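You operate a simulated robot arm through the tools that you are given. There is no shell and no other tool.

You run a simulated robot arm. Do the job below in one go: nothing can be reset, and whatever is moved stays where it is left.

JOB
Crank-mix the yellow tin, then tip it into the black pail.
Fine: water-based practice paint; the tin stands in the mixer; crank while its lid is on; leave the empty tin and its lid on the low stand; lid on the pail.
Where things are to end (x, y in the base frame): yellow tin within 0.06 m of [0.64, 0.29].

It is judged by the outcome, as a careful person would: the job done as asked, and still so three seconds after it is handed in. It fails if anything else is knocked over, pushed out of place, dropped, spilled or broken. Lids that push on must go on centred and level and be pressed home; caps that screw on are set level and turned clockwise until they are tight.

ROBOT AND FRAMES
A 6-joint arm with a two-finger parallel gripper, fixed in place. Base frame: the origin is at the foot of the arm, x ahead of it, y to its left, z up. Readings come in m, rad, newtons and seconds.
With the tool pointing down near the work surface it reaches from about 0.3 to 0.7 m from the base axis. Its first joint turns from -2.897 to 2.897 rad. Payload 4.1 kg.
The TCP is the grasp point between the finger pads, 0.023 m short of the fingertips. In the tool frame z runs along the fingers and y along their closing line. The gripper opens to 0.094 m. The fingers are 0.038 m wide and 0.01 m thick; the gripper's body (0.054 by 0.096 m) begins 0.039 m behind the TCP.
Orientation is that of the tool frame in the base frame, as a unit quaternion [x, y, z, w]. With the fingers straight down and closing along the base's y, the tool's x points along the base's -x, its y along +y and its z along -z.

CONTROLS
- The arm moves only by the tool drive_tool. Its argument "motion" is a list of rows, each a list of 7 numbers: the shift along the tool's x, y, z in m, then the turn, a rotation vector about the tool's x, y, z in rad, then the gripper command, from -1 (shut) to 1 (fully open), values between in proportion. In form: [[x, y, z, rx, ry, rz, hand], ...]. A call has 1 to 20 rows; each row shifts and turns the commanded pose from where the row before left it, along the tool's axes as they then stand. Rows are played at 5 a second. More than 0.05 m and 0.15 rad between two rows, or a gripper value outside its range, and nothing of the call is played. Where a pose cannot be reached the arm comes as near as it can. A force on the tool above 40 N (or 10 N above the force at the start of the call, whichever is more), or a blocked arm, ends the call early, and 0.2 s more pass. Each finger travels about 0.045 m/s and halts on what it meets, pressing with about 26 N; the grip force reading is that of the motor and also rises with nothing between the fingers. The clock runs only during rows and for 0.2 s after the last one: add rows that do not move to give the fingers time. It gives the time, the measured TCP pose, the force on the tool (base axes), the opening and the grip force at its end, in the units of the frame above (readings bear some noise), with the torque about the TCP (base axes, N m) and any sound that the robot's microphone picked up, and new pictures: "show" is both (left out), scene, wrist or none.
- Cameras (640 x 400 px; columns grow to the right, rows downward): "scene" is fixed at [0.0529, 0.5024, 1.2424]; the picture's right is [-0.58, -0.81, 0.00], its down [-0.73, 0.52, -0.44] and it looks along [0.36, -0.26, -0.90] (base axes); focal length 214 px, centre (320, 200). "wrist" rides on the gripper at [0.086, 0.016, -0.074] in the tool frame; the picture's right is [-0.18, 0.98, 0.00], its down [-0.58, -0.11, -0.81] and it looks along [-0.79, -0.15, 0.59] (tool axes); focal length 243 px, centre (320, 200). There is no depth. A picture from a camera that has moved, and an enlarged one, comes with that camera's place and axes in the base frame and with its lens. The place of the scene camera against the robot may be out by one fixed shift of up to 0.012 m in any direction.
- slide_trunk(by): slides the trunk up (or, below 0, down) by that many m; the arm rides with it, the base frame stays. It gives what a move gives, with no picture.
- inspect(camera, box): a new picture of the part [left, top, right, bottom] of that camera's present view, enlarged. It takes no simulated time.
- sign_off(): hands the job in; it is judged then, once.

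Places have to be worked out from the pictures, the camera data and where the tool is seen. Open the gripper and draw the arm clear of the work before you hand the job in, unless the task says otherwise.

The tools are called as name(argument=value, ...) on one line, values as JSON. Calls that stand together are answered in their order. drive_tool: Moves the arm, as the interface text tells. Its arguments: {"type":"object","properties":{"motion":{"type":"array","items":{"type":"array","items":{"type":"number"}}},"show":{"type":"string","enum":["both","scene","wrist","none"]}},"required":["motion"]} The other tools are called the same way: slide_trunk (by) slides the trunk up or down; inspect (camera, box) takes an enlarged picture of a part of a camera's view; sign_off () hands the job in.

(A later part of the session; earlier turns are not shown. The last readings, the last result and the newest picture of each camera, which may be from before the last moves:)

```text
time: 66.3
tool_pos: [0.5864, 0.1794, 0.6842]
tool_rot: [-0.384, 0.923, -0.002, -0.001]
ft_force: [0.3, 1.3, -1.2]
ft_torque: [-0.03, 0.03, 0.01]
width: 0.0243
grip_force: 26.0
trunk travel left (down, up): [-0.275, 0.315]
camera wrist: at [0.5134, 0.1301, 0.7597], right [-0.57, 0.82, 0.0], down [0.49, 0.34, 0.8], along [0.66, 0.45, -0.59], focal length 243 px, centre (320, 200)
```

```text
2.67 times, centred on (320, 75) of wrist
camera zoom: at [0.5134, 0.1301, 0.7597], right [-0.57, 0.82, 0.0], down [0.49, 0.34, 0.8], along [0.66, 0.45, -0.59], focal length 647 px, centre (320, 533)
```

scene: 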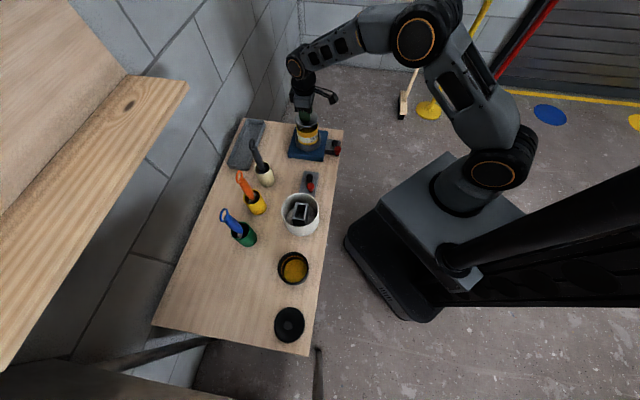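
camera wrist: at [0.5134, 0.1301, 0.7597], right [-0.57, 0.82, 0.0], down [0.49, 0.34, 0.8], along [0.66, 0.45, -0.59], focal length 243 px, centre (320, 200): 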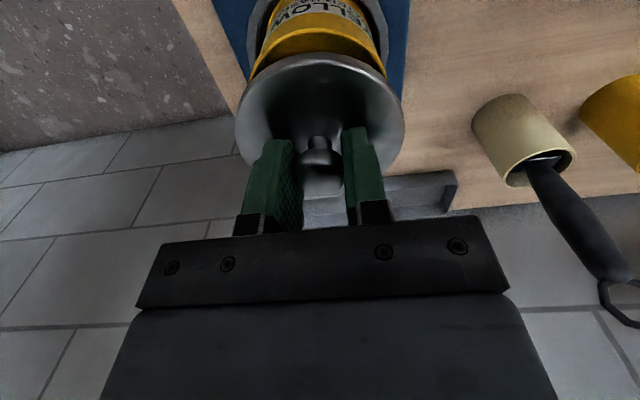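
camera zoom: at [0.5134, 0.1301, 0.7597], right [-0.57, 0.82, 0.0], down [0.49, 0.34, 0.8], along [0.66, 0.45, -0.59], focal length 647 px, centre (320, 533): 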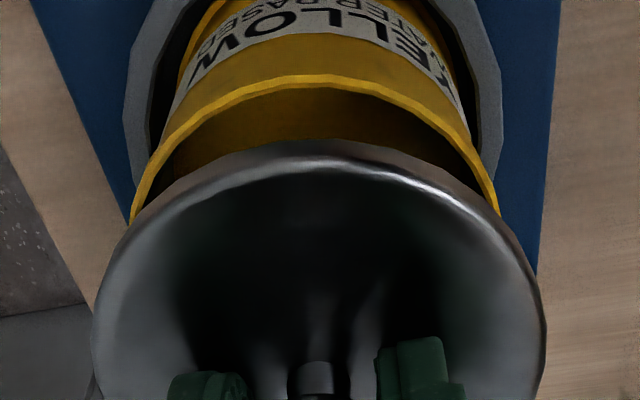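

The lid is off cleanly and the tin stays seated in the mixer. I'll raise the lid and carry it to a free spot on the table near (0.437, 0.395), between the cups and the second crank plate.

drive_tool(motion=[[0, 0, -0.0387, 0, 0, 0, -1], [0, 0, -0.0387, 0, 0, 0, -1], [0, 0, -0.0387, 0, 0, 0, -1], [-0.0079, 0.043, 0, 0, 0, 0, -1], [-0.0079, 0.043, 0, 0, 0, 0, -1], [-0.0079, 0.043, 0, 0, 0, 0, -1], [-0.0079, 0.043, 0, 0, 0, 0, -1], [-0.0079, 0.043, 0, 0, 0, 0, -1], [-0.0079, 0.043, 0, 0, 0, 0, -1], [0, 0, 0, 0, 0, 0, -1], [0, 0, 0, 0, 0, 0, -1]], show="both")

inspect(camera="scene", box=[220, 90, 350, 250])

```text
time: 68.7
tool_pos: [0.4376, 0.3951, 0.8027]
tool_rot: [-0.384, 0.923, -0.001, -0.002]
ft_force: [-0.4, 0.2, -0.3]
ft_torque: [0.04, 0.01, -0.01]
width: 0.0243
grip_force: 26.0
trunk travel left (down, up): [-0.275, 0.315]
camera wrist: at [0.3651, 0.346, 0.8774], right [-0.57, 0.82, 0.0], down [0.49, 0.34, 0.8], along [0.66, 0.45, -0.59], focal length 243 px, centre (320, 200)
```

scene: 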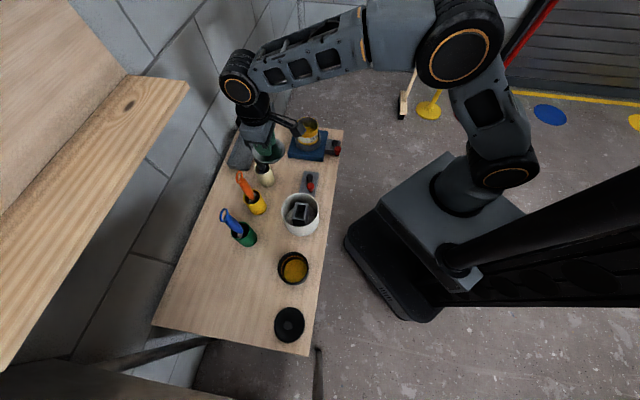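
wrist: 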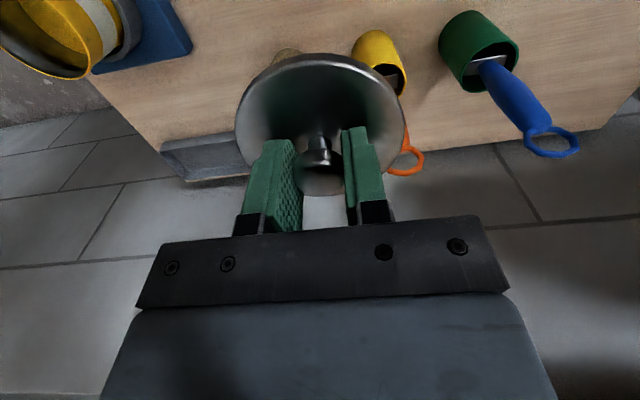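

```text
2.50 times, centred on (285, 170) of scene
camera zoom: at [0.0529, 0.5024, 1.2424], right [-0.58, -0.81, 0.0], down [-0.73, 0.52, -0.44], along [0.36, -0.26, -0.9], focal length 536 px, centre (408, 275)
```

zoom: 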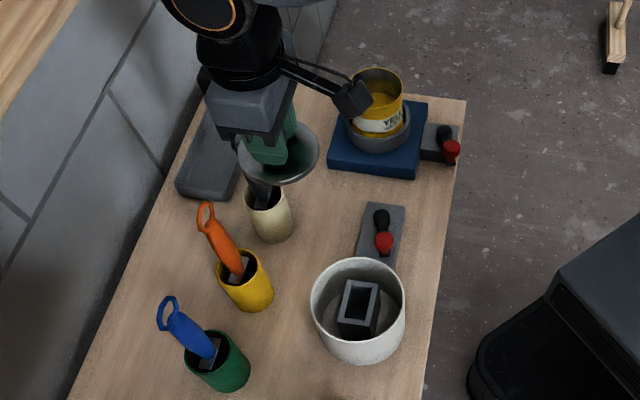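

The lid is above the spot and projections show clear space around it. I'll lower it to just above the table and check.

drive_tool(motion=[[-0.0023, 0, 0.04, 0, 0, 0, -1], [0, 0, 0.04, 0, 0, 0, -1], [0, 0, 0.04, 0, 0, 0, -1], [0, 0, 0.04, 0, 0, 0, -1], [0, 0, 0.03, 0, 0, 0, -1], [0, 0, 0, 0, 0, 0, -1]], show="both")

inspect(camera="scene", box=[230, 120, 350, 250])

```text
time: 70.1
tool_pos: [0.4402, 0.3957, 0.6113]
tool_rot: [-0.384, 0.924, -0.001, -0.002]
ft_force: [-0.2, -0.8, 0.0]
ft_torque: [-0.02, 0.01, 0.01]
width: 0.0242
grip_force: 25.9
trunk travel left (down, up): [-0.275, 0.315]
camera wrist: at [0.3665, 0.3473, 0.6866], right [-0.57, 0.82, 0.0], down [0.49, 0.34, 0.8], along [0.66, 0.45, -0.59], focal length 243 px, centre (320, 200)
```

scene: 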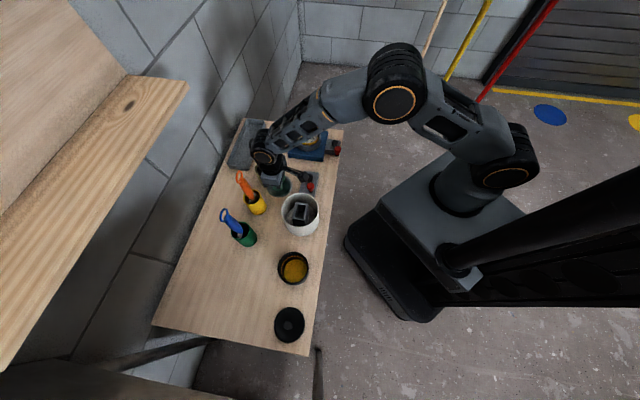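
wrist: 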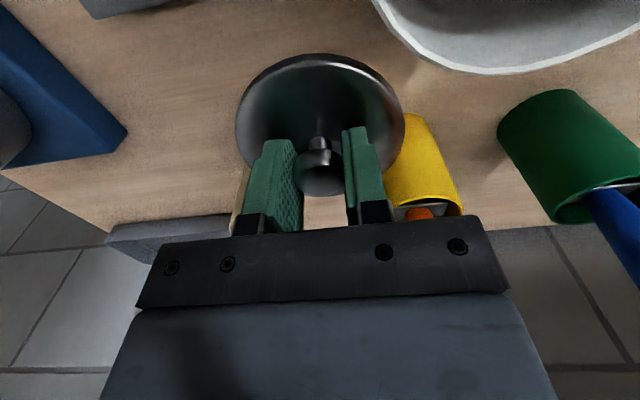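

```text
3.08 times, centred on (290, 185) of scene
camera zoom: at [0.0529, 0.5024, 1.2424], right [-0.58, -0.81, 0.0], down [-0.73, 0.52, -0.44], along [0.36, -0.26, -0.9], focal length 660 px, centre (412, 246)
```

zoom: 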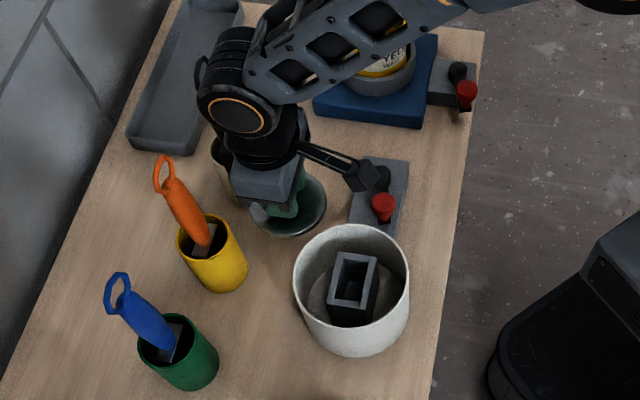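

Everything is clear around it. I'll continue slowly down toward the table.

drive_tool(motion=[[0, 0, 0.025, 0, 0, 0, -1], [0, 0, 0.02, 0, 0, 0, -1], [0, 0, 0.005, 0, 0, 0, -1], [0, 0, 0.003, 0, 0, 0, -1], [0, 0, 0, 0, 0, 0, -1]], show="wrist")

inspect(camera="scene", box=[250, 150, 330, 240])

```text
time: 71.3
tool_pos: [0.4388, 0.3957, 0.5578]
tool_rot: [-0.384, 0.923, 0.0, -0.002]
ft_force: [-0.8, -0.5, 0.0]
ft_torque: [-0.01, 0.02, 0.01]
width: 0.0243
grip_force: 25.8
trunk travel left (down, up): [-0.275, 0.315]
camera wrist: at [0.3653, 0.3475, 0.6332], right [-0.57, 0.82, 0.0], down [0.49, 0.34, 0.8], along [0.66, 0.45, -0.59], focal length 243 px, centre (320, 200)
```

wrist: 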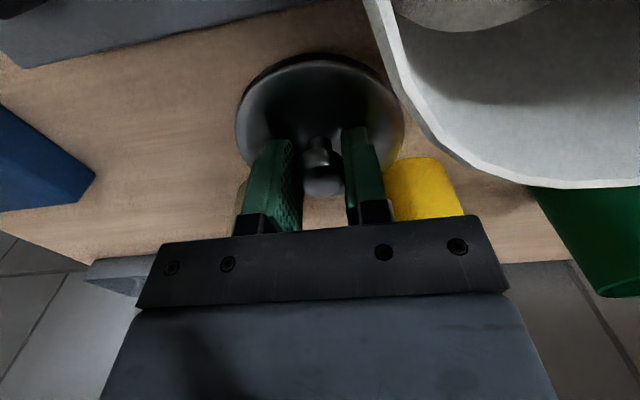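

```text
4.44 times, centred on (290, 195) of scene
camera zoom: at [0.0529, 0.5024, 1.2424], right [-0.58, -0.81, 0.0], down [-0.73, 0.52, -0.44], along [0.36, -0.26, -0.9], focal length 953 px, centre (453, 222)
```

zoom: 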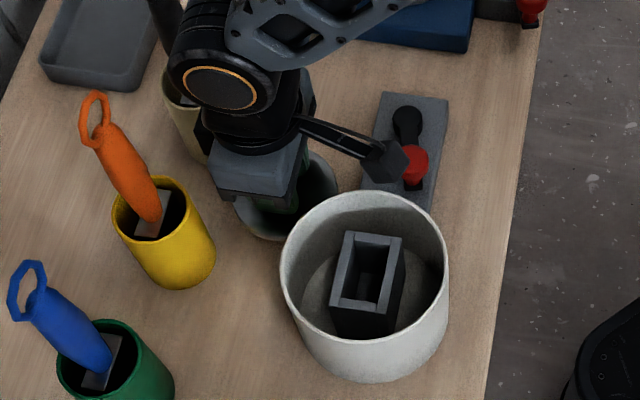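

No contact yet. I'll continue down in small steps, watching the force.

drive_tool(motion=[[0, 0, 0.003, 0, 0, 0, -1], [0, 0, 0.003, 0, 0, 0, -1], [0, 0, 0.002, 0, 0, 0, -1], [0, 0, 0, 0, 0, 0, -1]], show="none")

```text
time: 72.3
tool_pos: [0.4387, 0.3964, 0.5498]
tool_rot: [-0.383, 0.924, -0.002, -0.002]
ft_force: [1.0, 0.4, -0.2]
ft_torque: [-0.01, 0.03, 0.02]
width: 0.0244
grip_force: 26.0
trunk travel left (down, up): [-0.275, 0.315]
```

Still free at z=0.550. I'll take a few more 2 mm steps.

drive_tool(motion=[[0, 0, 0.002, 0, 0, 0, -1], [0, 0, 0.002, 0, 0, 0, -1], [0, 0, 0, 0, 0, 0, -1]], show="none")

```text
time: 73.1
tool_pos: [0.4387, 0.3959, 0.5461]
tool_rot: [-0.384, 0.923, -0.002, -0.001]
ft_force: [-0.2, -0.5, -0.3]
ft_torque: [-0.02, -0.03, 0.01]
width: 0.0242
grip_force: 26.2
trunk travel left (down, up): [-0.275, 0.315]
```

There's no contact yet at 0.546, so I'll keep going in small steps.

drive_tool(motion=[[0, 0, 0.002, 0, 0, 0, -1], [0, 0, 0.002, 0, 0, 0, -1], [0, 0, 0, 0, 0, 0, -1]], show="wrist")

inspect(camera="scene", box=[260, 150, 330, 220])

```text
time: 73.9
tool_pos: [0.4378, 0.396, 0.5416]
tool_rot: [-0.383, 0.924, -0.001, -0.001]
ft_force: [0.4, -1.0, -1.0]
ft_torque: [-0.01, 0.01, -0.03]
width: 0.0242
grip_force: 25.9
trunk travel left (down, up): [-0.275, 0.315]
camera wrist: at [0.3653, 0.347, 0.6167], right [-0.57, 0.82, 0.0], down [0.49, 0.34, 0.8], along [0.66, 0.45, -0.59], focal length 243 px, centre (320, 200)
```

wrist: 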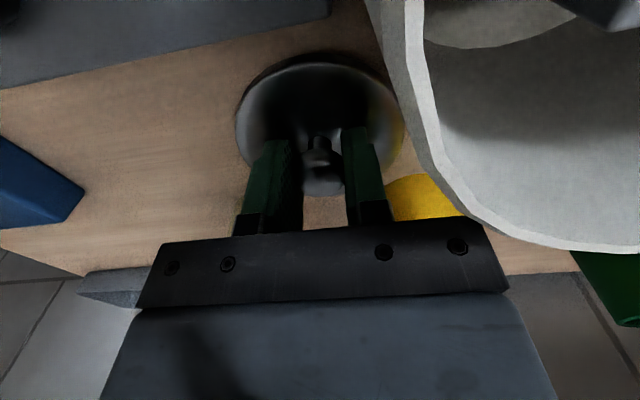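

```text
5.71 times, centred on (295, 185) of scene
camera zoom: at [0.0529, 0.5024, 1.2424], right [-0.58, -0.81, 0.0], down [-0.73, 0.52, -0.44], along [0.36, -0.26, -0.9], focal length 1226 px, centre (463, 286)
```

zoom: 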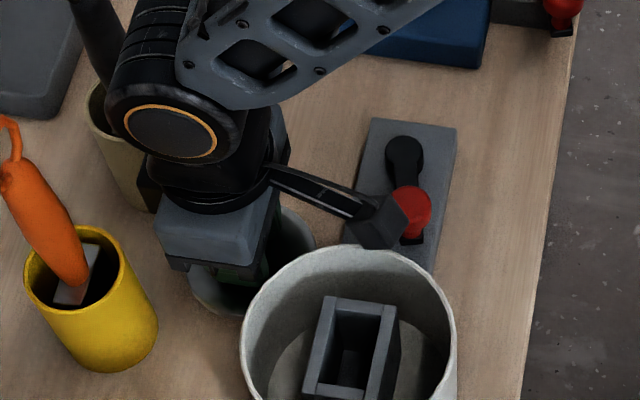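

Still no contact at 0.5416, and the wrist camera keeps clear of the pot and knob. I'll keep stepping down.

drive_tool(motion=[[0, 0, 0.002, 0, 0, 0, -1], [0, 0, 0.002, 0, 0, 0, -1], [0, 0, 0, 0, 0, 0, -1]], show="none")

```text
time: 74.7
tool_pos: [0.4391, 0.3946, 0.5369]
tool_rot: [-0.384, 0.923, -0.002, -0.001]
ft_force: [0.2, 0.4, -0.2]
ft_torque: [-0.02, -0.01, 0.01]
width: 0.0243
grip_force: 26.4
trunk travel left (down, up): [-0.275, 0.315]
```

Still free at 0.537, so two more steps.

drive_tool(motion=[[0, 0, 0.002, 0, 0, 0, -1], [0, 0, 0.002, 0, 0, 0, -1], [0, 0, 0, 0, 0, 0, -1]], show="none")

```text
time: 75.5
tool_pos: [0.4385, 0.3964, 0.5332]
tool_rot: [-0.384, 0.924, -0.002, -0.002]
ft_force: [0.7, 0.1, -0.6]
ft_torque: [-0.01, 0.0, 0.03]
width: 0.0244
grip_force: 26.5
trunk travel left (down, up): [-0.275, 0.315]
```

I'll check visually how far the lid still is from the table.

inspect(camera="wrist", box=[220, 30, 420, 155])

inspect(camera="scene", box=[270, 170, 310, 210])

```text
3.20 times, centred on (320, 92) of wrist
camera zoom: at [0.3658, 0.3467, 0.6089], right [-0.57, 0.82, 0.0], down [0.49, 0.34, 0.8], along [0.66, 0.45, -0.59], focal length 776 px, centre (320, 544)
```

zoom: 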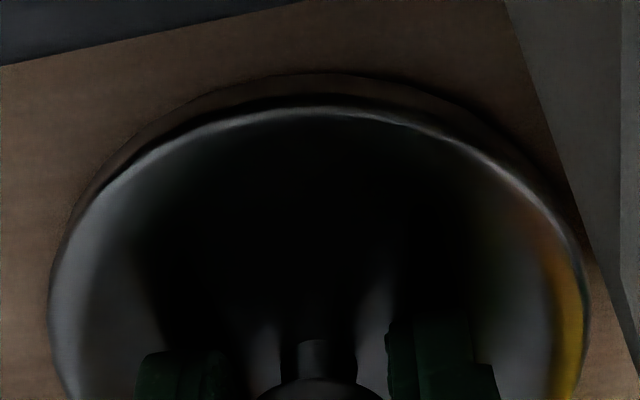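

```text
10.00 times, centred on (290, 190) of scene
camera zoom: at [0.0529, 0.5024, 1.2424], right [-0.58, -0.81, 0.0], down [-0.73, 0.52, -0.44], along [0.36, -0.26, -0.9], focal length 2145 px, centre (620, 300)
```

zoom: 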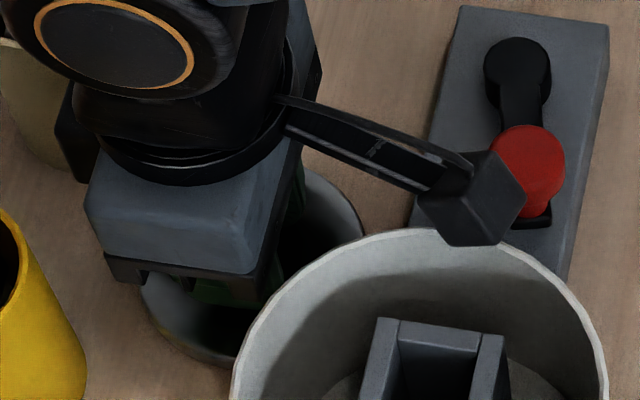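

The lid is nearly on the table, and the shadow gap is tiny. I'll take two more small steps.

drive_tool(motion=[[0, 0, 0.0015, 0, 0, 0, -1], [0, 0, 0.0015, 0, 0, 0, -1], [0, 0, 0, 0, 0, 0, -1]], show="none")

```text
time: 76.3
tool_pos: [0.4379, 0.3949, 0.5311]
tool_rot: [-0.383, 0.924, -0.001, -0.001]
ft_force: [0.6, 0.2, 0.2]
ft_torque: [0.01, -0.02, -0.01]
width: 0.0239
grip_force: 25.9
trunk travel left (down, up): [-0.275, 0.315]
```

Still free, so I'll continue with small steps.

drive_tool(motion=[[0, 0, 0.0015, 0, 0, 0, -1], [0, 0, 0.0015, 0, 0, 0, -1], [0, 0, 0, 0, 0, 0, -1]], show="wrist")

```text
time: 77.1
tool_pos: [0.4385, 0.3959, 0.5306]
tool_rot: [-0.383, 0.924, 0.0, 0.001]
ft_force: [-3.0, -2.7, 20.1]
ft_torque: [-0.19, 0.21, -0.01]
width: 0.024
grip_force: 25.6
trunk travel left (down, up): [-0.275, 0.315]
camera wrist: at [0.3654, 0.3467, 0.6052], right [-0.57, 0.82, 0.0], down [0.49, 0.33, 0.81], along [0.67, 0.46, -0.59], focal length 243 px, centre (320, 200)
```

wrist: 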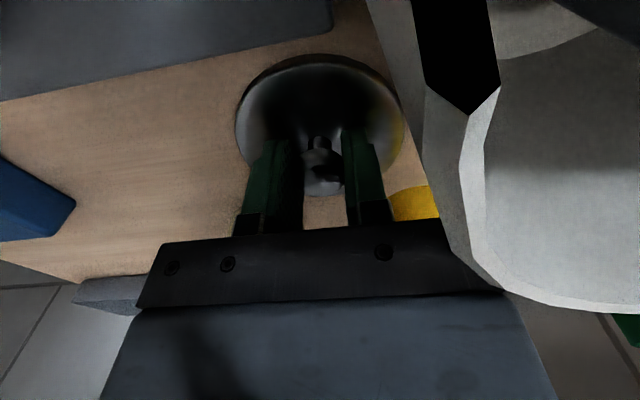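

There's contact now (20 N), and the torque is small, so it's the lid sitting on the table. I'll relieve the pressure a little, open, and go straight up, since the wrist camera is close to the pot.

drive_tool(motion=[[0, 0, -0.002, 0, 0, 0, -1], [0, 0, 0, 0, 0, 0, -0.2], [0, 0, 0, 0, 0, 0, -0.1], [0, 0, 0, 0, 0, 0, -0.1], [0, 0, -0.01, 0, 0, 0, -0.1], [0, 0, -0.02, 0, 0, 0, -0.1], [0, 0, -0.03, 0, 0, 0, -0.1], [0, 0, -0.04, 0, 0, 0, -0.1], [0, 0, -0.04, 0, 0, 0, -0.1], [0, 0, -0.04, 0, 0, 0, -0.1], [0, 0, 0, 0, 0, 0, 0.2]], show="both")

inspect(camera="scene", box=[220, 90, 360, 250])

```text
time: 79.5
tool_pos: [0.439, 0.3953, 0.7101]
tool_rot: [-0.384, 0.924, -0.001, -0.002]
ft_force: [0.1, 0.5, 0.3]
ft_torque: [0.0, -0.03, 0.01]
width: 0.0563
grip_force: 0.1
trunk travel left (down, up): [-0.275, 0.315]
camera wrist: at [0.3665, 0.3474, 0.7853], right [-0.57, 0.82, 0.0], down [0.49, 0.34, 0.8], along [0.66, 0.45, -0.59], focal length 243 px, centre (320, 200)
```

scene: 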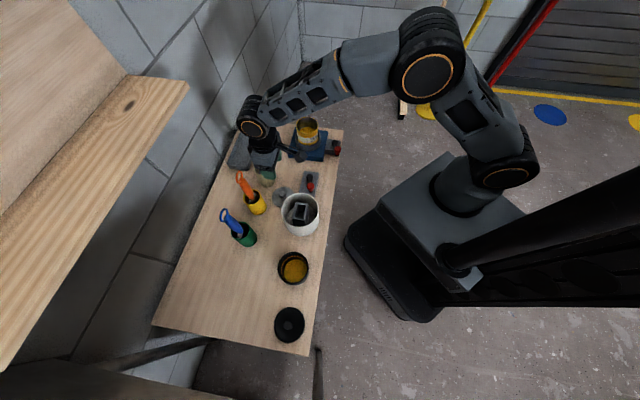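
wrist: 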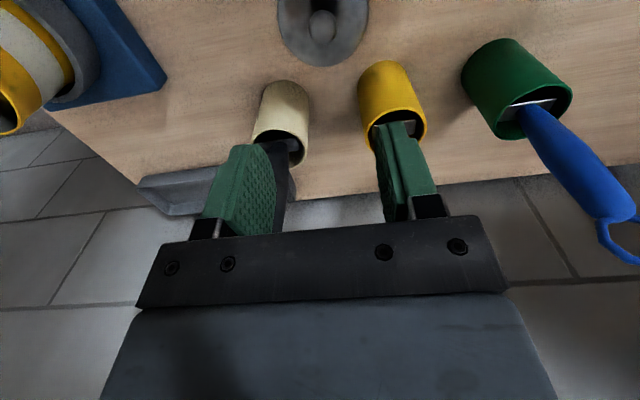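

```text
2.50 times, centred on (290, 170) of scene
camera zoom: at [0.0529, 0.5024, 1.2424], right [-0.58, -0.81, 0.0], down [-0.73, 0.52, -0.44], along [0.36, -0.26, -0.9], focal length 536 px, centre (395, 275)
```

zoom: 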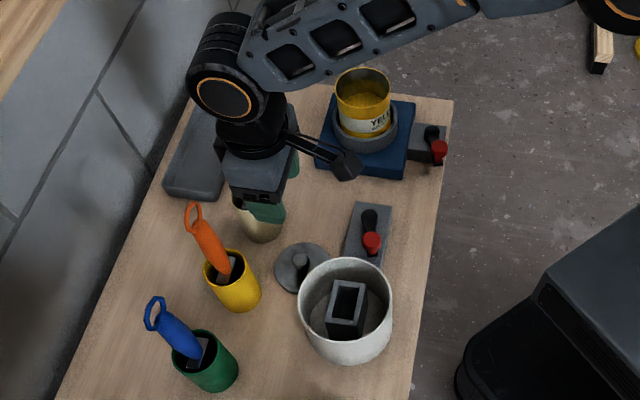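

The lid is resting flat and the neighbouring things look undisturbed. Before taking the tin I'll look at the pail and its lid, so I'll move over there with an open view.

drive_tool(motion=[[0, 0, -0.03, 0, 0, 0, 0.2], [0.028, 0.0364, -0.006, 0, 0, 0, 0.2], [0.028, 0.0364, -0.006, 0, 0, 0, 0.2], [0.028, 0.0364, -0.006, 0, 0, 0, 0.2], [0.028, 0.0364, -0.006, 0, 0, 0, 0.2], [0.028, 0.0364, -0.006, 0, 0, 0, 0.2], [0.028, 0.0364, -0.006, 0, 0, 0, 0.2], [0, 0, 0, 0, 0, -0.14, 0.2], [0, 0, 0, 0, 0, -0.14, 0.2], [0, 0, 0, 0, 0, -0.14, 0.2], [0, 0, 0, 0, 0, -0.14, 0.2], [0, 0, 0, 0, 0, 0, 0.2]], show="both")

inspect(camera="wrist", box=[200, 0, 440, 150])

```text
time: 82.1
tool_pos: [0.1664, 0.4325, 0.7754]
tool_rot: [-0.624, 0.782, -0.001, -0.001]
ft_force: [-0.1, -0.5, -0.1]
ft_torque: [0.01, 0.06, 0.01]
width: 0.0562
grip_force: 0.0
trunk travel left (down, up): [-0.275, 0.315]
camera wrist: at [0.1299, 0.3521, 0.8516], right [-0.92, 0.4, 0.0], down [0.24, 0.55, 0.8], along [0.32, 0.74, -0.59], focal length 243 px, centre (320, 200)
```

scene: 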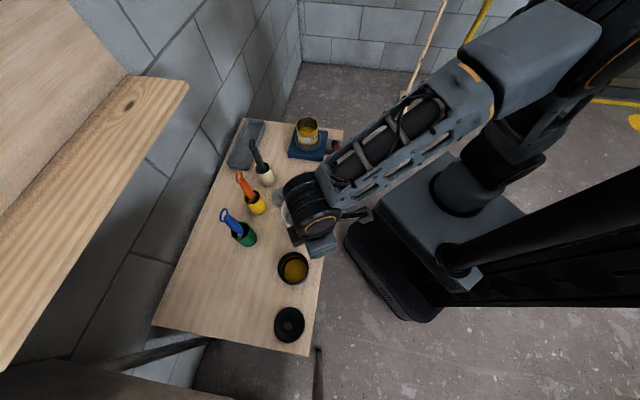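
wrist: 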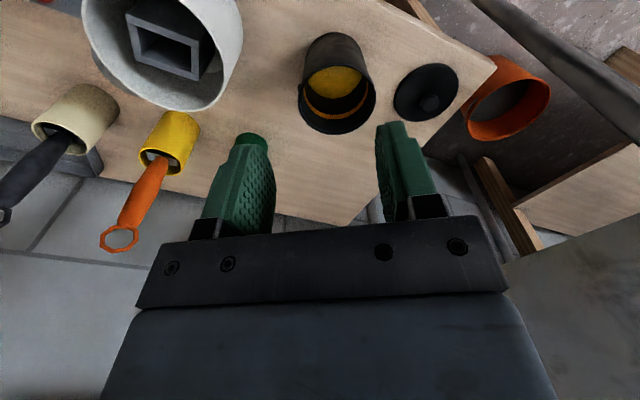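

```text
2.67 times, centred on (320, 75) of wrist
camera zoom: at [0.1299, 0.3521, 0.8516], right [-0.92, 0.4, 0.0], down [0.24, 0.55, 0.8], along [0.32, 0.74, -0.59], focal length 647 px, centre (320, 533)
```

zoom: 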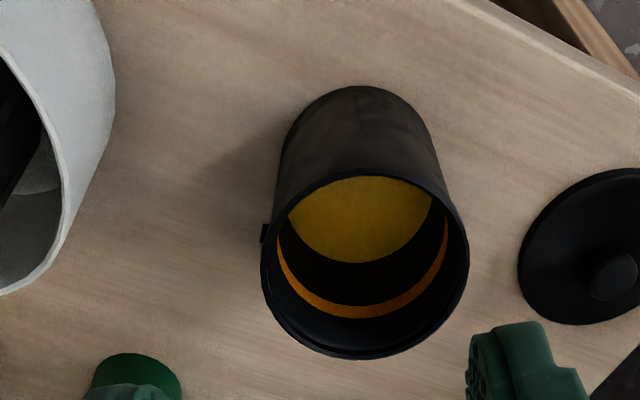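

The pail rim centre is about (0.176, 0.507, 0.59) with a radius of about 0.045, and its lid lies at about (0.063, 0.605). To grip the tin from the side I'd want the wrist camera on top, so here, in free air, I'll check how far the wrist can turn.

drive_tool(motion=[[0, 0, -0.03, 0, 0, 0.15, 0.2], [0, 0, 0, 0, 0, 0.15, 0.2], [0, 0, 0, 0, 0, 0.15, 0.2], [0, 0, 0, 0, 0, 0.15, 0.2], [0, 0, 0, 0, 0, 0.15, 0.2], [0, 0, 0, 0, 0, 0.15, 0.2], [0, 0, 0, 0, 0, 0.15, 0.2], [0, 0, 0, 0, 0, 0.15, 0.2], [0, 0, 0, 0, 0, 0.15, 0.2], [0, 0, 0, 0, 0, 0.15, 0.2], [0, 0, 0, 0, 0, 0.15, 0.2], [0, 0, 0, 0, 0, 0.15, 0.2], [0, 0, 0, 0, 0, 0.15, 0.2], [0, 0, 0, 0, 0, 0.15, 0.2], [0, 0, 0, 0, 0, 0.15, 0.2], [0, 0, 0, 0, 0, 0.15, 0.2], [0, 0, 0, 0, 0, 0.15, 0.2], [0, 0, 0, 0, 0, 0.15, 0.2], [0, 0, 0, 0, 0, 0.15, 0.2], [0, 0, 0, 0, 0, 0, 0.2]], show="scene")

```text
time: 86.3
tool_pos: [0.1644, 0.4307, 0.806]
tool_rot: [0.683, 0.73, -0.001, 0.001]
ft_force: [0.7, -0.1, -0.4]
ft_torque: [-0.01, 0.0, -0.02]
width: 0.0561
grip_force: 0.1
trunk travel left (down, up): [-0.275, 0.315]
```

scene: 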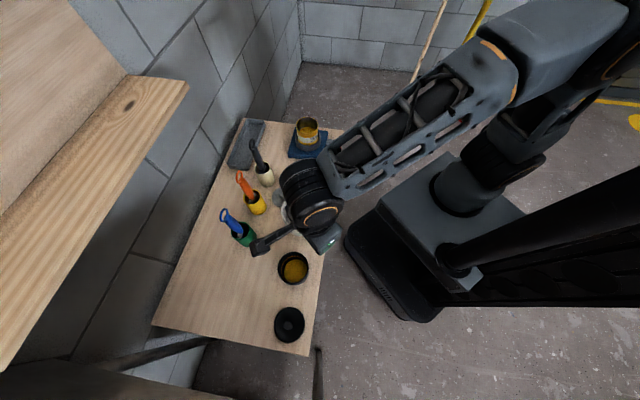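

The wrist turns far enough. I'll finish the half-turn, move over the pail and lean the tool forward as a dry run of the side-grip pouring pose, with no tin yet.

drive_tool(motion=[[0, 0, 0, 0, 0, 0.15, 0.2], [0, 0, 0, 0, 0, 0.15, 0.2], [0, 0, 0, 0, 0, 0.15, 0.2], [0.0304, -0.0039, 0.023, 0, 0, 0, 0.2], [0.0304, -0.0039, 0.023, 0, 0, 0, 0.2], [0, 0, 0, 0, 0.15, 0, 0.2], [0, 0, 0, 0, 0.15, 0, 0.2], [0, 0, 0, 0, 0.15, 0, 0.2], [0, 0, 0, 0, 0.15, 0, 0.2], [0, 0, 0, 0, 0.15, 0, 0.2], [0, 0, 0, 0, 0.15, 0, 0.2], [0, 0, 0, 0, 0.15, 0, 0.2], [0, 0, 0, 0, 0.15, 0, 0.2], [0, 0, 0, 0, 0, 0, 0.2]], show="both")

```text
time: 89.3
tool_pos: [0.2839, 0.4403, 0.7502]
tool_rot: [0.716, 0.489, 0.397, -0.3]
ft_force: [-0.9, -0.1, 0.2]
ft_torque: [0.0, 0.0, -0.01]
width: 0.0563
grip_force: 0.0
out of reach, approached as far as the arm can: row 2, 3, 4, 5, 10, 11
trunk travel left (down, up): [-0.275, 0.315]
camera wrist: at [0.2967, 0.4149, 0.8618], right [0.89, -0.42, -0.2], down [-0.44, -0.89, -0.09], along [-0.14, 0.17, -0.98], focal length 243 px, centre (320, 200)
```

scene: 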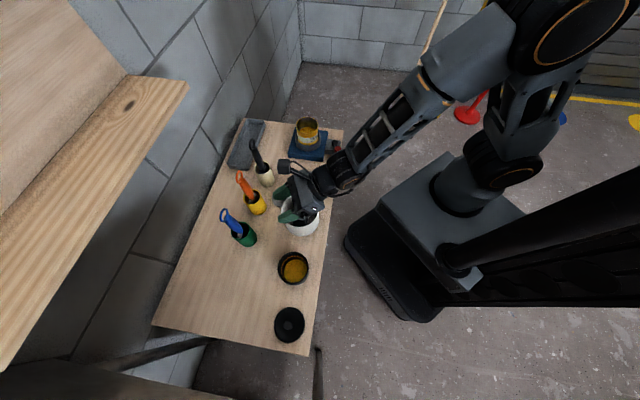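
wrist: 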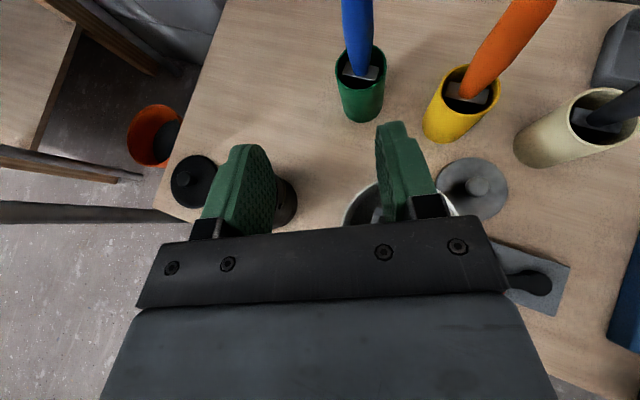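

Camera-up works as long as the heading stays about 14° or more left of the arm's radial direction, so I'll use that. I'll open fully and swing toward the tin, turning the heading to about 38° and keeping the height at 0.75.

drive_tool(motion=[[-0.00935, 0.04012, -0.01604, -0.0559, 0, -0.0149, 1], [-0.00803, 0.04124, -0.01378, -0.0559, 0, 0.0326, 1], [-0.00667, 0.04218, -0.01145, -0.0559, 0, 0.0326, 1], [-0.00529, 0.04294, -0.00907, -0.0559, 0, 0.0326, 1], [-0.00388, 0.04354, -0.00666, -0.0559, 0, 0.0326, 1], [-0.00246, 0.04394, -0.00422, -0.0559, 0, 0.0326, 1], [-0.00103, 0.04416, -0.00176, -0.0559, 0, 0.0326, 1], [0.00041, 0.04421, 0.00071, -0.0559, 0, 0.0326, 1], [0.00185, 0.04405, 0.00317, -0.0559, 0, 0.0326, 1], [0, 0, 0, 0, 0, 0, 1], [0, 0, 0, 0, 0, 0, 1]], show="both")

```text
time: 91.7
tool_pos: [0.5754, 0.1678, 0.7481]
tool_rot: [0.821, 0.284, 0.469, -0.163]
ft_force: [-0.4, -0.9, 0.3]
ft_torque: [-0.01, 0.04, 0.02]
width: 0.094
grip_force: 0.0
trunk travel left (down, up): [-0.275, 0.315]
camera wrist: at [0.5685, 0.1434, 0.8607], right [0.53, -0.83, -0.16], down [-0.85, -0.53, -0.09], along [-0.01, 0.18, -0.98], focal length 243 px, centre (320, 200)
```

scene: 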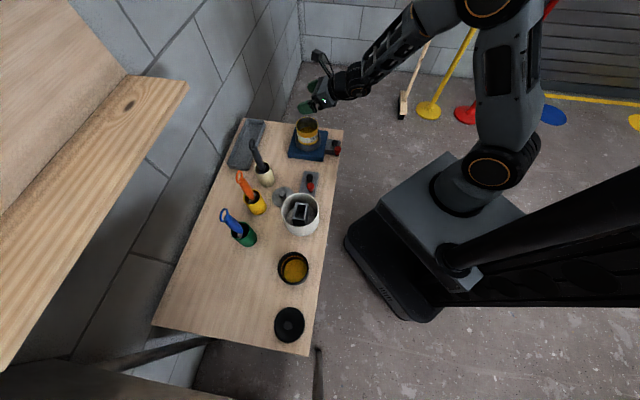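
wrist: 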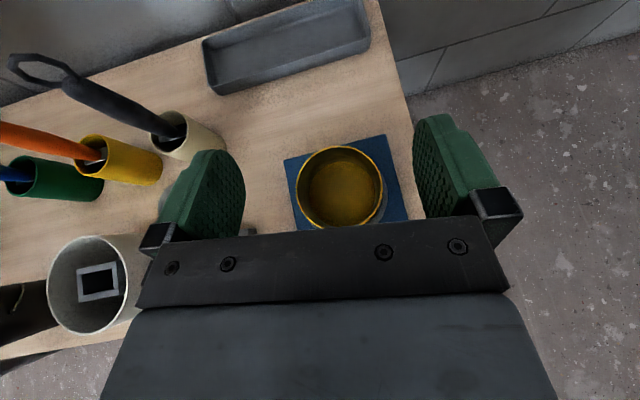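

The view is very good, with the open tin centred between the fingers. I'll zoom in to measure the mouth and the ring.

inspect(camera="wrist", box=[260, 120, 420, 235])

inspect(camera="scene", box=[285, 85, 350, 160])

```text
3.48 times, centred on (340, 178) of wrist
camera zoom: at [0.5685, 0.1434, 0.8607], right [0.53, -0.83, -0.16], down [-0.85, -0.53, -0.09], along [-0.01, 0.18, -0.98], focal length 844 px, centre (250, 278)
```

zoom: 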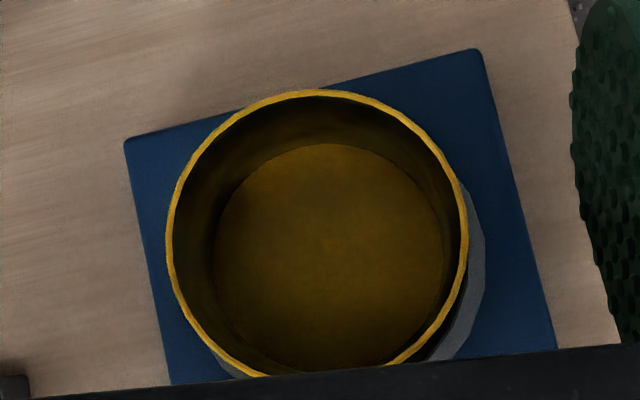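

```text
5.33 times, centred on (318, 122) of scene
camera zoom: at [0.0529, 0.5024, 1.2424], right [-0.58, -0.81, 0.0], down [-0.73, 0.52, -0.44], along [0.36, -0.26, -0.9], focal length 1144 px, centre (333, 613)
```

zoom: 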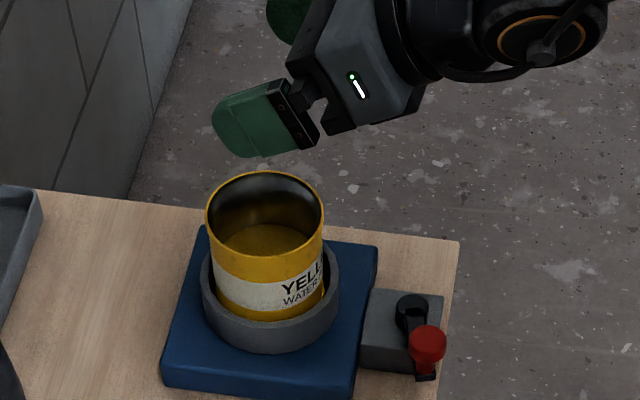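

The tin measures about 0.086 m across with its rim near z≈0.62, and it's only about a third full. It's centred laterally within 1 mm. I'll lean a bit more toward horizontal (about 68°) and descend to just above the rim to check.

drive_tool(motion=[[0, 0, 0, 0, 0.15, 0, 1], [-0.001, 0.0007, -0.0025, 0, 0, 0, 1], [-0.0408, 0, 0.0165, 0, 0, 0, 1], [-0.0408, 0, 0.0165, 0, 0, 0, 1], [0, 0, 0, 0, 0, 0, 1], [0, 0, 0, 0, 0, 0, 1]], show="both")

inspect(camera="wrist", box=[200, 80, 460, 240])

inspect(camera="scene", box=[285, 85, 350, 160])

```text
time: 93.1
tool_pos: [0.5712, 0.1654, 0.6605]
tool_rot: [0.783, 0.271, 0.529, -0.184]
ft_force: [0.5, -0.2, 0.2]
ft_torque: [-0.03, -0.04, -0.03]
width: 0.094
grip_force: 0.0
trunk travel left (down, up): [-0.275, 0.315]
camera wrist: at [0.5518, 0.13, 0.7687], right [0.55, -0.82, -0.17], down [-0.83, -0.51, -0.24], along [0.11, 0.27, -0.96], focal length 243 px, centre (320, 200)
```

scene: 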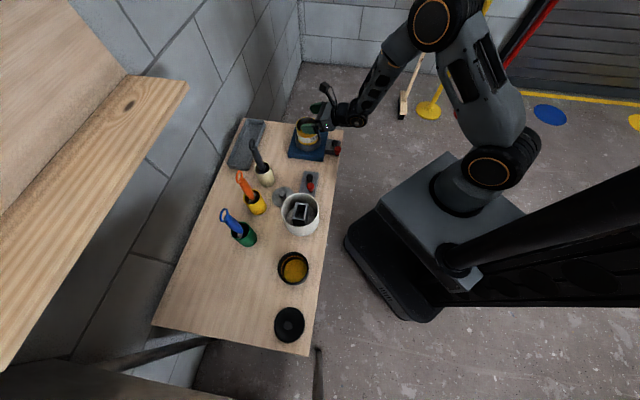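
wrist: 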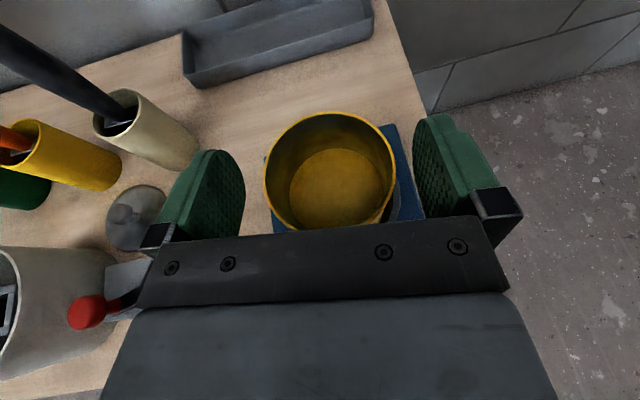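

```text
2.46 times, centred on (330, 160) of wrist
camera zoom: at [0.5518, 0.13, 0.7687], right [0.55, -0.82, -0.17], down [-0.83, -0.51, -0.24], along [0.11, 0.27, -0.96], focal length 597 px, centre (295, 298)
```

zoom: 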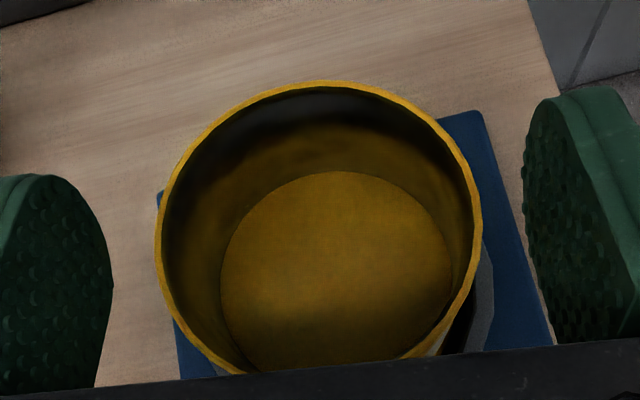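

```text
5.33 times, centred on (318, 122) of scene
camera zoom: at [0.0529, 0.5024, 1.2424], right [-0.58, -0.81, 0.0], down [-0.73, 0.52, -0.44], along [0.36, -0.26, -0.9], focal length 1144 px, centre (333, 613)
```

zoom: 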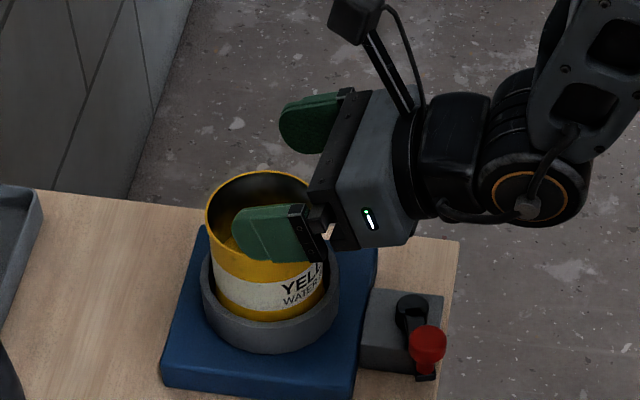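

The gaps to the fingers are even on both sides (offset under 1 mm), and the palm will clear the rim. I'll descend around the tin.

drive_tool(motion=[[-0.0164, 0.0004, 0.0066, 0, 0, 0, 1], [-0.0164, 0.0003, 0.0066, 0, 0, 0, 1], [-0.0164, 0.0002, 0.0066, 0, 0, 0, 1], [0, 0, 0, 0, 0, 0, 1]], show="both")

inspect(camera="wrist", box=[200, 80, 460, 240])

inspect(camera="scene", box=[285, 85, 365, 165])

```text
time: 94.1
tool_pos: [0.5702, 0.1646, 0.6063]
tool_rot: [0.783, 0.271, 0.529, -0.183]
ft_force: [0.5, 0.6, -0.2]
ft_torque: [0.03, 0.01, 0.0]
width: 0.0938
grip_force: 0.1
trunk travel left (down, up): [-0.275, 0.315]
camera wrist: at [0.5517, 0.1294, 0.7154], right [0.55, -0.82, -0.17], down [-0.83, -0.51, -0.24], along [0.11, 0.27, -0.96], focal length 243 px, centre (320, 200)
```

scene: 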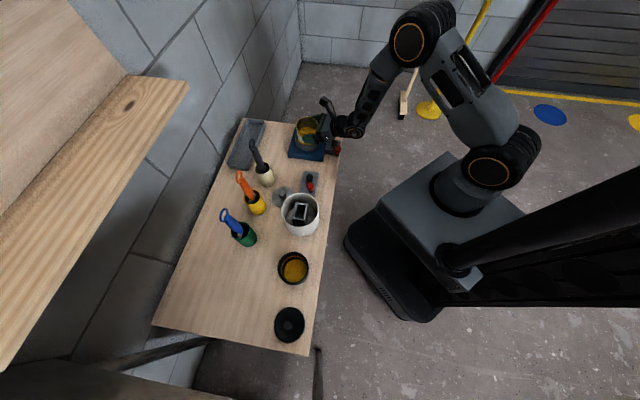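
wrist: 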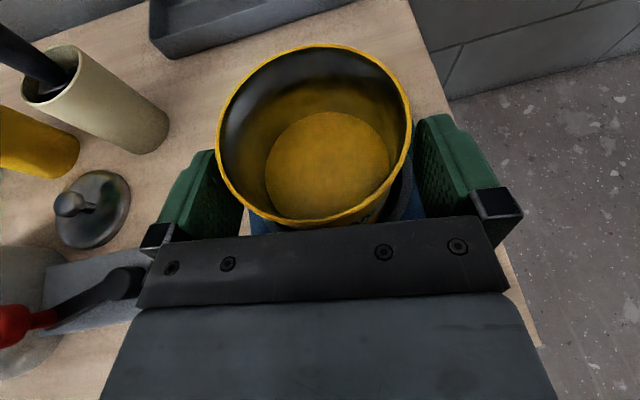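

```text
2.46 times, centred on (330, 160) of wrist
camera zoom: at [0.5517, 0.1294, 0.7154], right [0.55, -0.82, -0.17], down [-0.83, -0.51, -0.24], along [0.11, 0.27, -0.96], focal length 597 px, centre (295, 298)
```

zoom: 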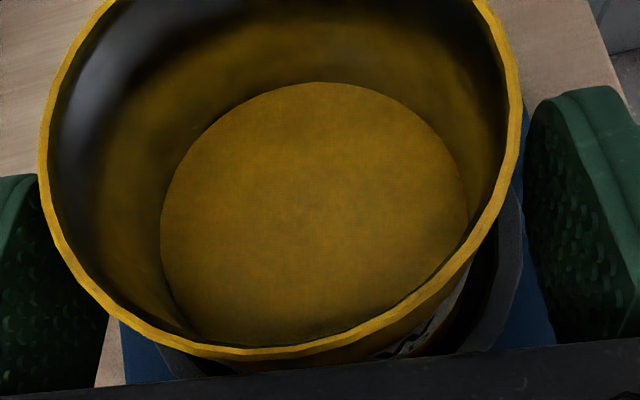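

```text
5.00 times, centred on (325, 125) of scene
camera zoom: at [0.0529, 0.5024, 1.2424], right [-0.58, -0.81, 0.0], down [-0.73, 0.52, -0.44], along [0.36, -0.26, -0.9], focal length 1072 px, centre (295, 575)
```

zoom: 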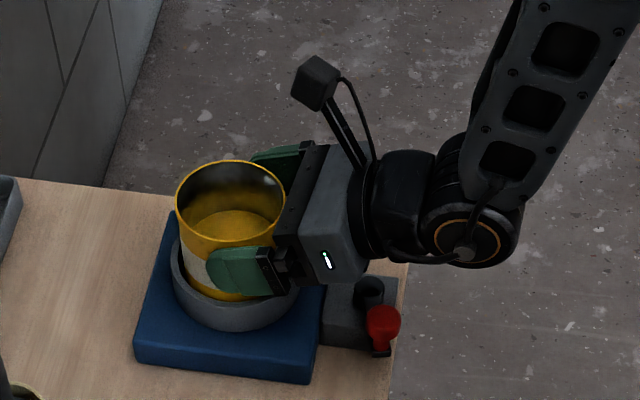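

The fingers straddle the tin evenly. I'll do the last bit down and forward, then close on the tin.

drive_tool(motion=[[-0.007, 0.0002, 0.0045, 0, 0, 0, 1], [-0.007, 0.0002, 0.0044, 0, 0, 0, 1], [0, 0, 0, 0, 0, 0, 1], [0, 0, 0, 0, 0, 0, -1], [0, 0, 0, 0, 0, 0, -1], [0, 0, 0, 0, 0, 0, -1], [0, 0, 0, 0, 0, 0, -1]], show="both")

inspect(camera="wrist", box=[200, 30, 460, 240])

inspect(camera="scene", box=[285, 85, 365, 165])

```text
time: 95.7
tool_pos: [0.5746, 0.165, 0.5902]
tool_rot: [0.783, 0.272, 0.529, -0.184]
ft_force: [0.3, 2.4, 0.6]
ft_torque: [0.21, -0.09, 0.01]
width: 0.0848
grip_force: 26.2
trunk travel left (down, up): [-0.275, 0.315]
camera wrist: at [0.5554, 0.1307, 0.6992], right [0.55, -0.82, -0.17], down [-0.83, -0.51, -0.24], along [0.11, 0.27, -0.96], focal length 243 px, centre (320, 200)
```

scene: 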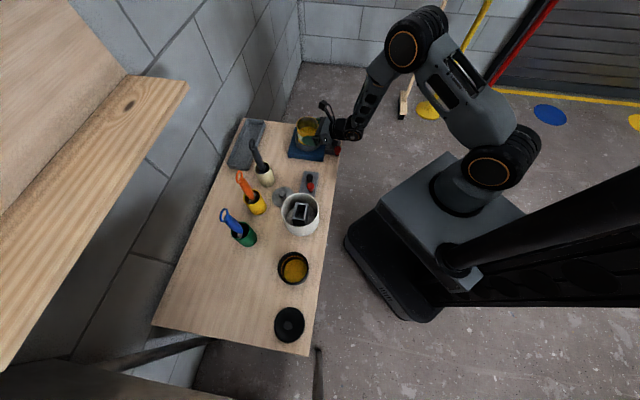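
wrist: 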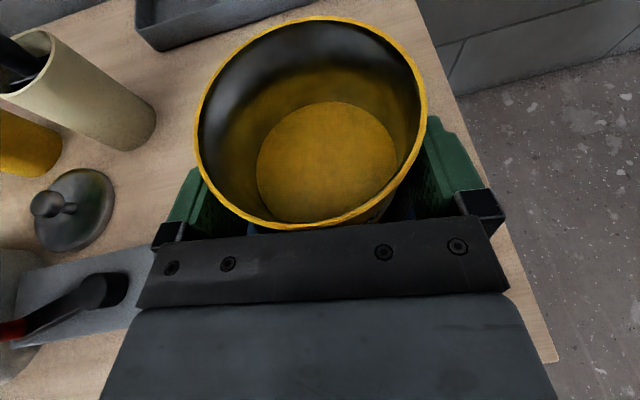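

```text
1.90 times, centred on (330, 135) of wrist
camera zoom: at [0.5554, 0.1307, 0.6992], right [0.55, -0.82, -0.17], down [-0.83, -0.51, -0.24], along [0.11, 0.27, -0.96], focal length 462 px, centre (301, 324)
```

zoom: 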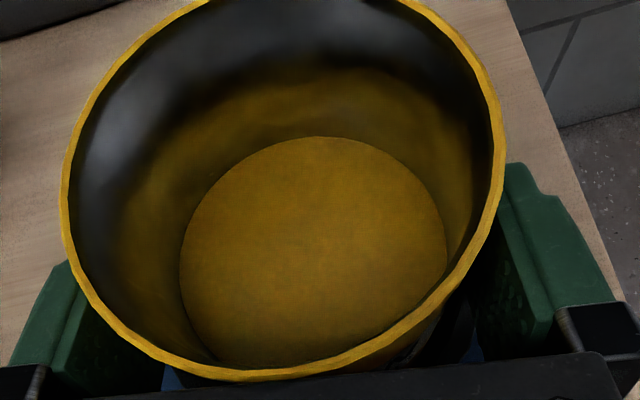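

```text
5.00 times, centred on (325, 125) of scene
camera zoom: at [0.0529, 0.5024, 1.2424], right [-0.58, -0.81, 0.0], down [-0.73, 0.52, -0.44], along [0.36, -0.26, -0.9], focal length 1072 px, centre (295, 575)
```

zoom: 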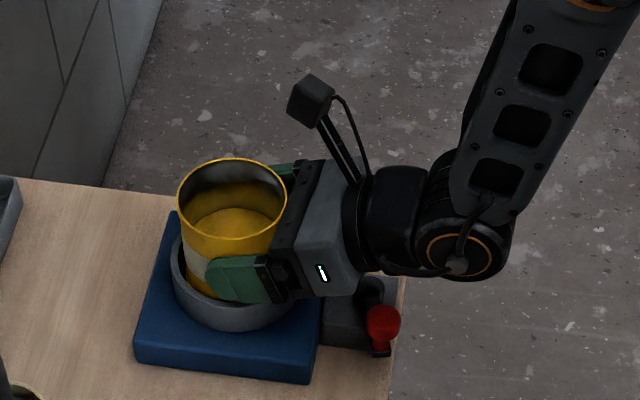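

The tin is gripped (width 0.085). I'll lift straight up slowly and check that it comes out level.

drive_tool(motion=[[0.0047, 0, -0.0019, 0, 0, 0, -1], [0.0093, 0, -0.0037, 0, 0, 0, -1], [0.0139, 0, -0.0056, 0, 0, 0, -1], [0.0186, 0, -0.0075, 0, 0, 0, -1], [0, 0, 0, 0, 0, 0, -1]], show="both")

inspect(camera="scene", box=[285, 75, 365, 165])

```text
time: 96.9
tool_pos: [0.5752, 0.1664, 0.6411]
tool_rot: [0.783, 0.271, 0.53, -0.183]
ft_force: [-0.6, -0.8, -4.5]
ft_torque: [-0.06, 0.06, 0.01]
width: 0.0845
grip_force: 25.7
trunk travel left (down, up): [-0.275, 0.315]
camera wrist: at [0.5562, 0.1321, 0.7493], right [0.55, -0.82, -0.17], down [-0.83, -0.51, -0.24], along [0.11, 0.27, -0.96], focal length 243 px, centre (320, 200)
```

scene: 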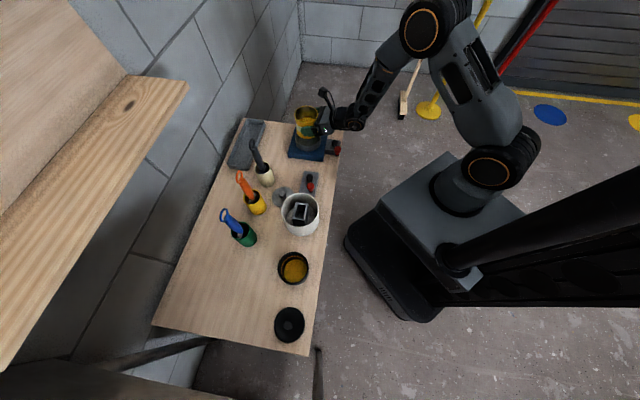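
wrist: 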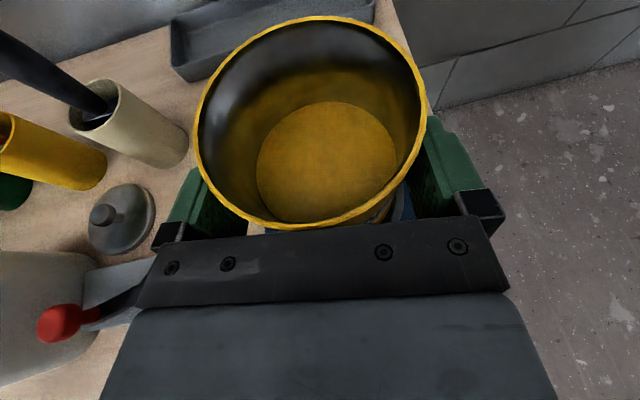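

```text
4.44 times, centred on (325, 120) of scene
camera zoom: at [0.0529, 0.5024, 1.2424], right [-0.58, -0.81, 0.0], down [-0.73, 0.52, -0.44], along [0.36, -0.26, -0.9], focal length 953 px, centre (298, 556)
```

zoom: 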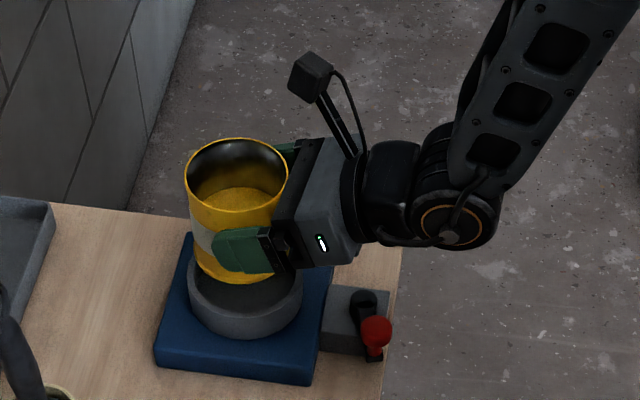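

The tin is lifted, level and steady (about 4.5 N). I'll raise it more and start carrying it toward the pail, keeping it upright and turning the heading along the way.

drive_tool(motion=[[0.0371, 0, -0.0149, 0, 0, 0, -1], [0.0371, 0, -0.0149, 0, 0, 0, -1], [0.0371, 0, -0.0149, 0, 0, 0, -1], [-0.0018, -0.0296, -0.0045, 0.0463, 0, -0.0186, -1], [-0.0013, -0.0298, -0.0032, 0.0463, 0, -0.0186, -1], [-0.0007, -0.03, -0.0018, 0.0463, 0, -0.0186, -1], [-0.0001, -0.03, -0.0004, 0.0463, 0, -0.0186, -1], [0.0004, -0.03, 0.001, 0.0463, 0, -0.0186, -1], [0.001, -0.0299, 0.0024, 0.0463, 0, -0.0186, -1], [0.0015, -0.0298, 0.0038, 0.0463, 0, -0.0186, -1], [0.0021, -0.0295, 0.0052, 0.0463, 0, -0.0186, -1], [0, 0, 0, 0, 0, 0, -1]], show="both")

```text
time: 99.5
tool_pos: [0.3974, 0.3287, 0.7599]
tool_rot: [0.714, 0.42, 0.483, -0.283]
ft_force: [-0.1, -0.5, -5.0]
ft_torque: [-0.07, 0.03, 0.04]
width: 0.0849
grip_force: 25.8
trunk travel left (down, up): [-0.275, 0.315]
camera wrist: at [0.3932, 0.2884, 0.8689], right [0.83, -0.54, -0.17], down [-0.56, -0.79, -0.24], along [-0.01, 0.29, -0.96], focal length 243 px, centre (320, 200)
```

scene: 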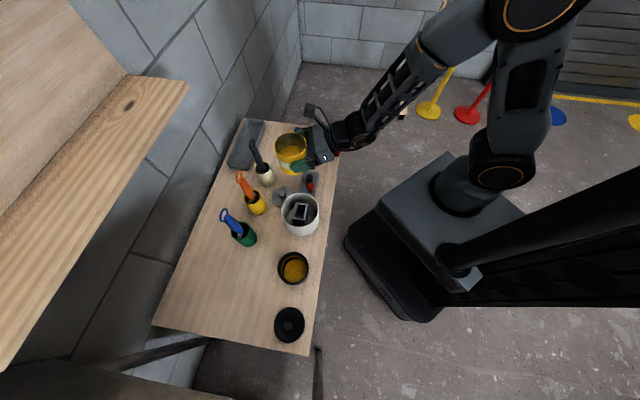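
wrist: 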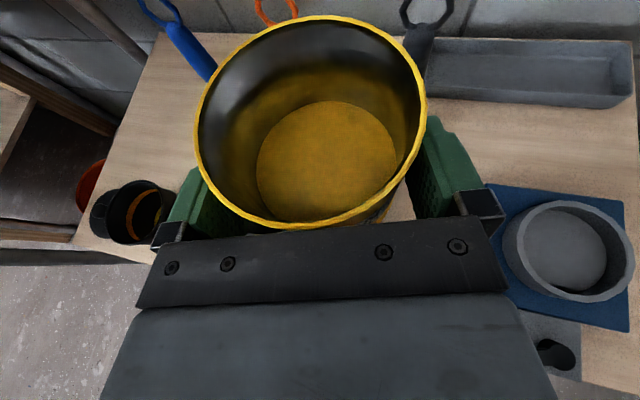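

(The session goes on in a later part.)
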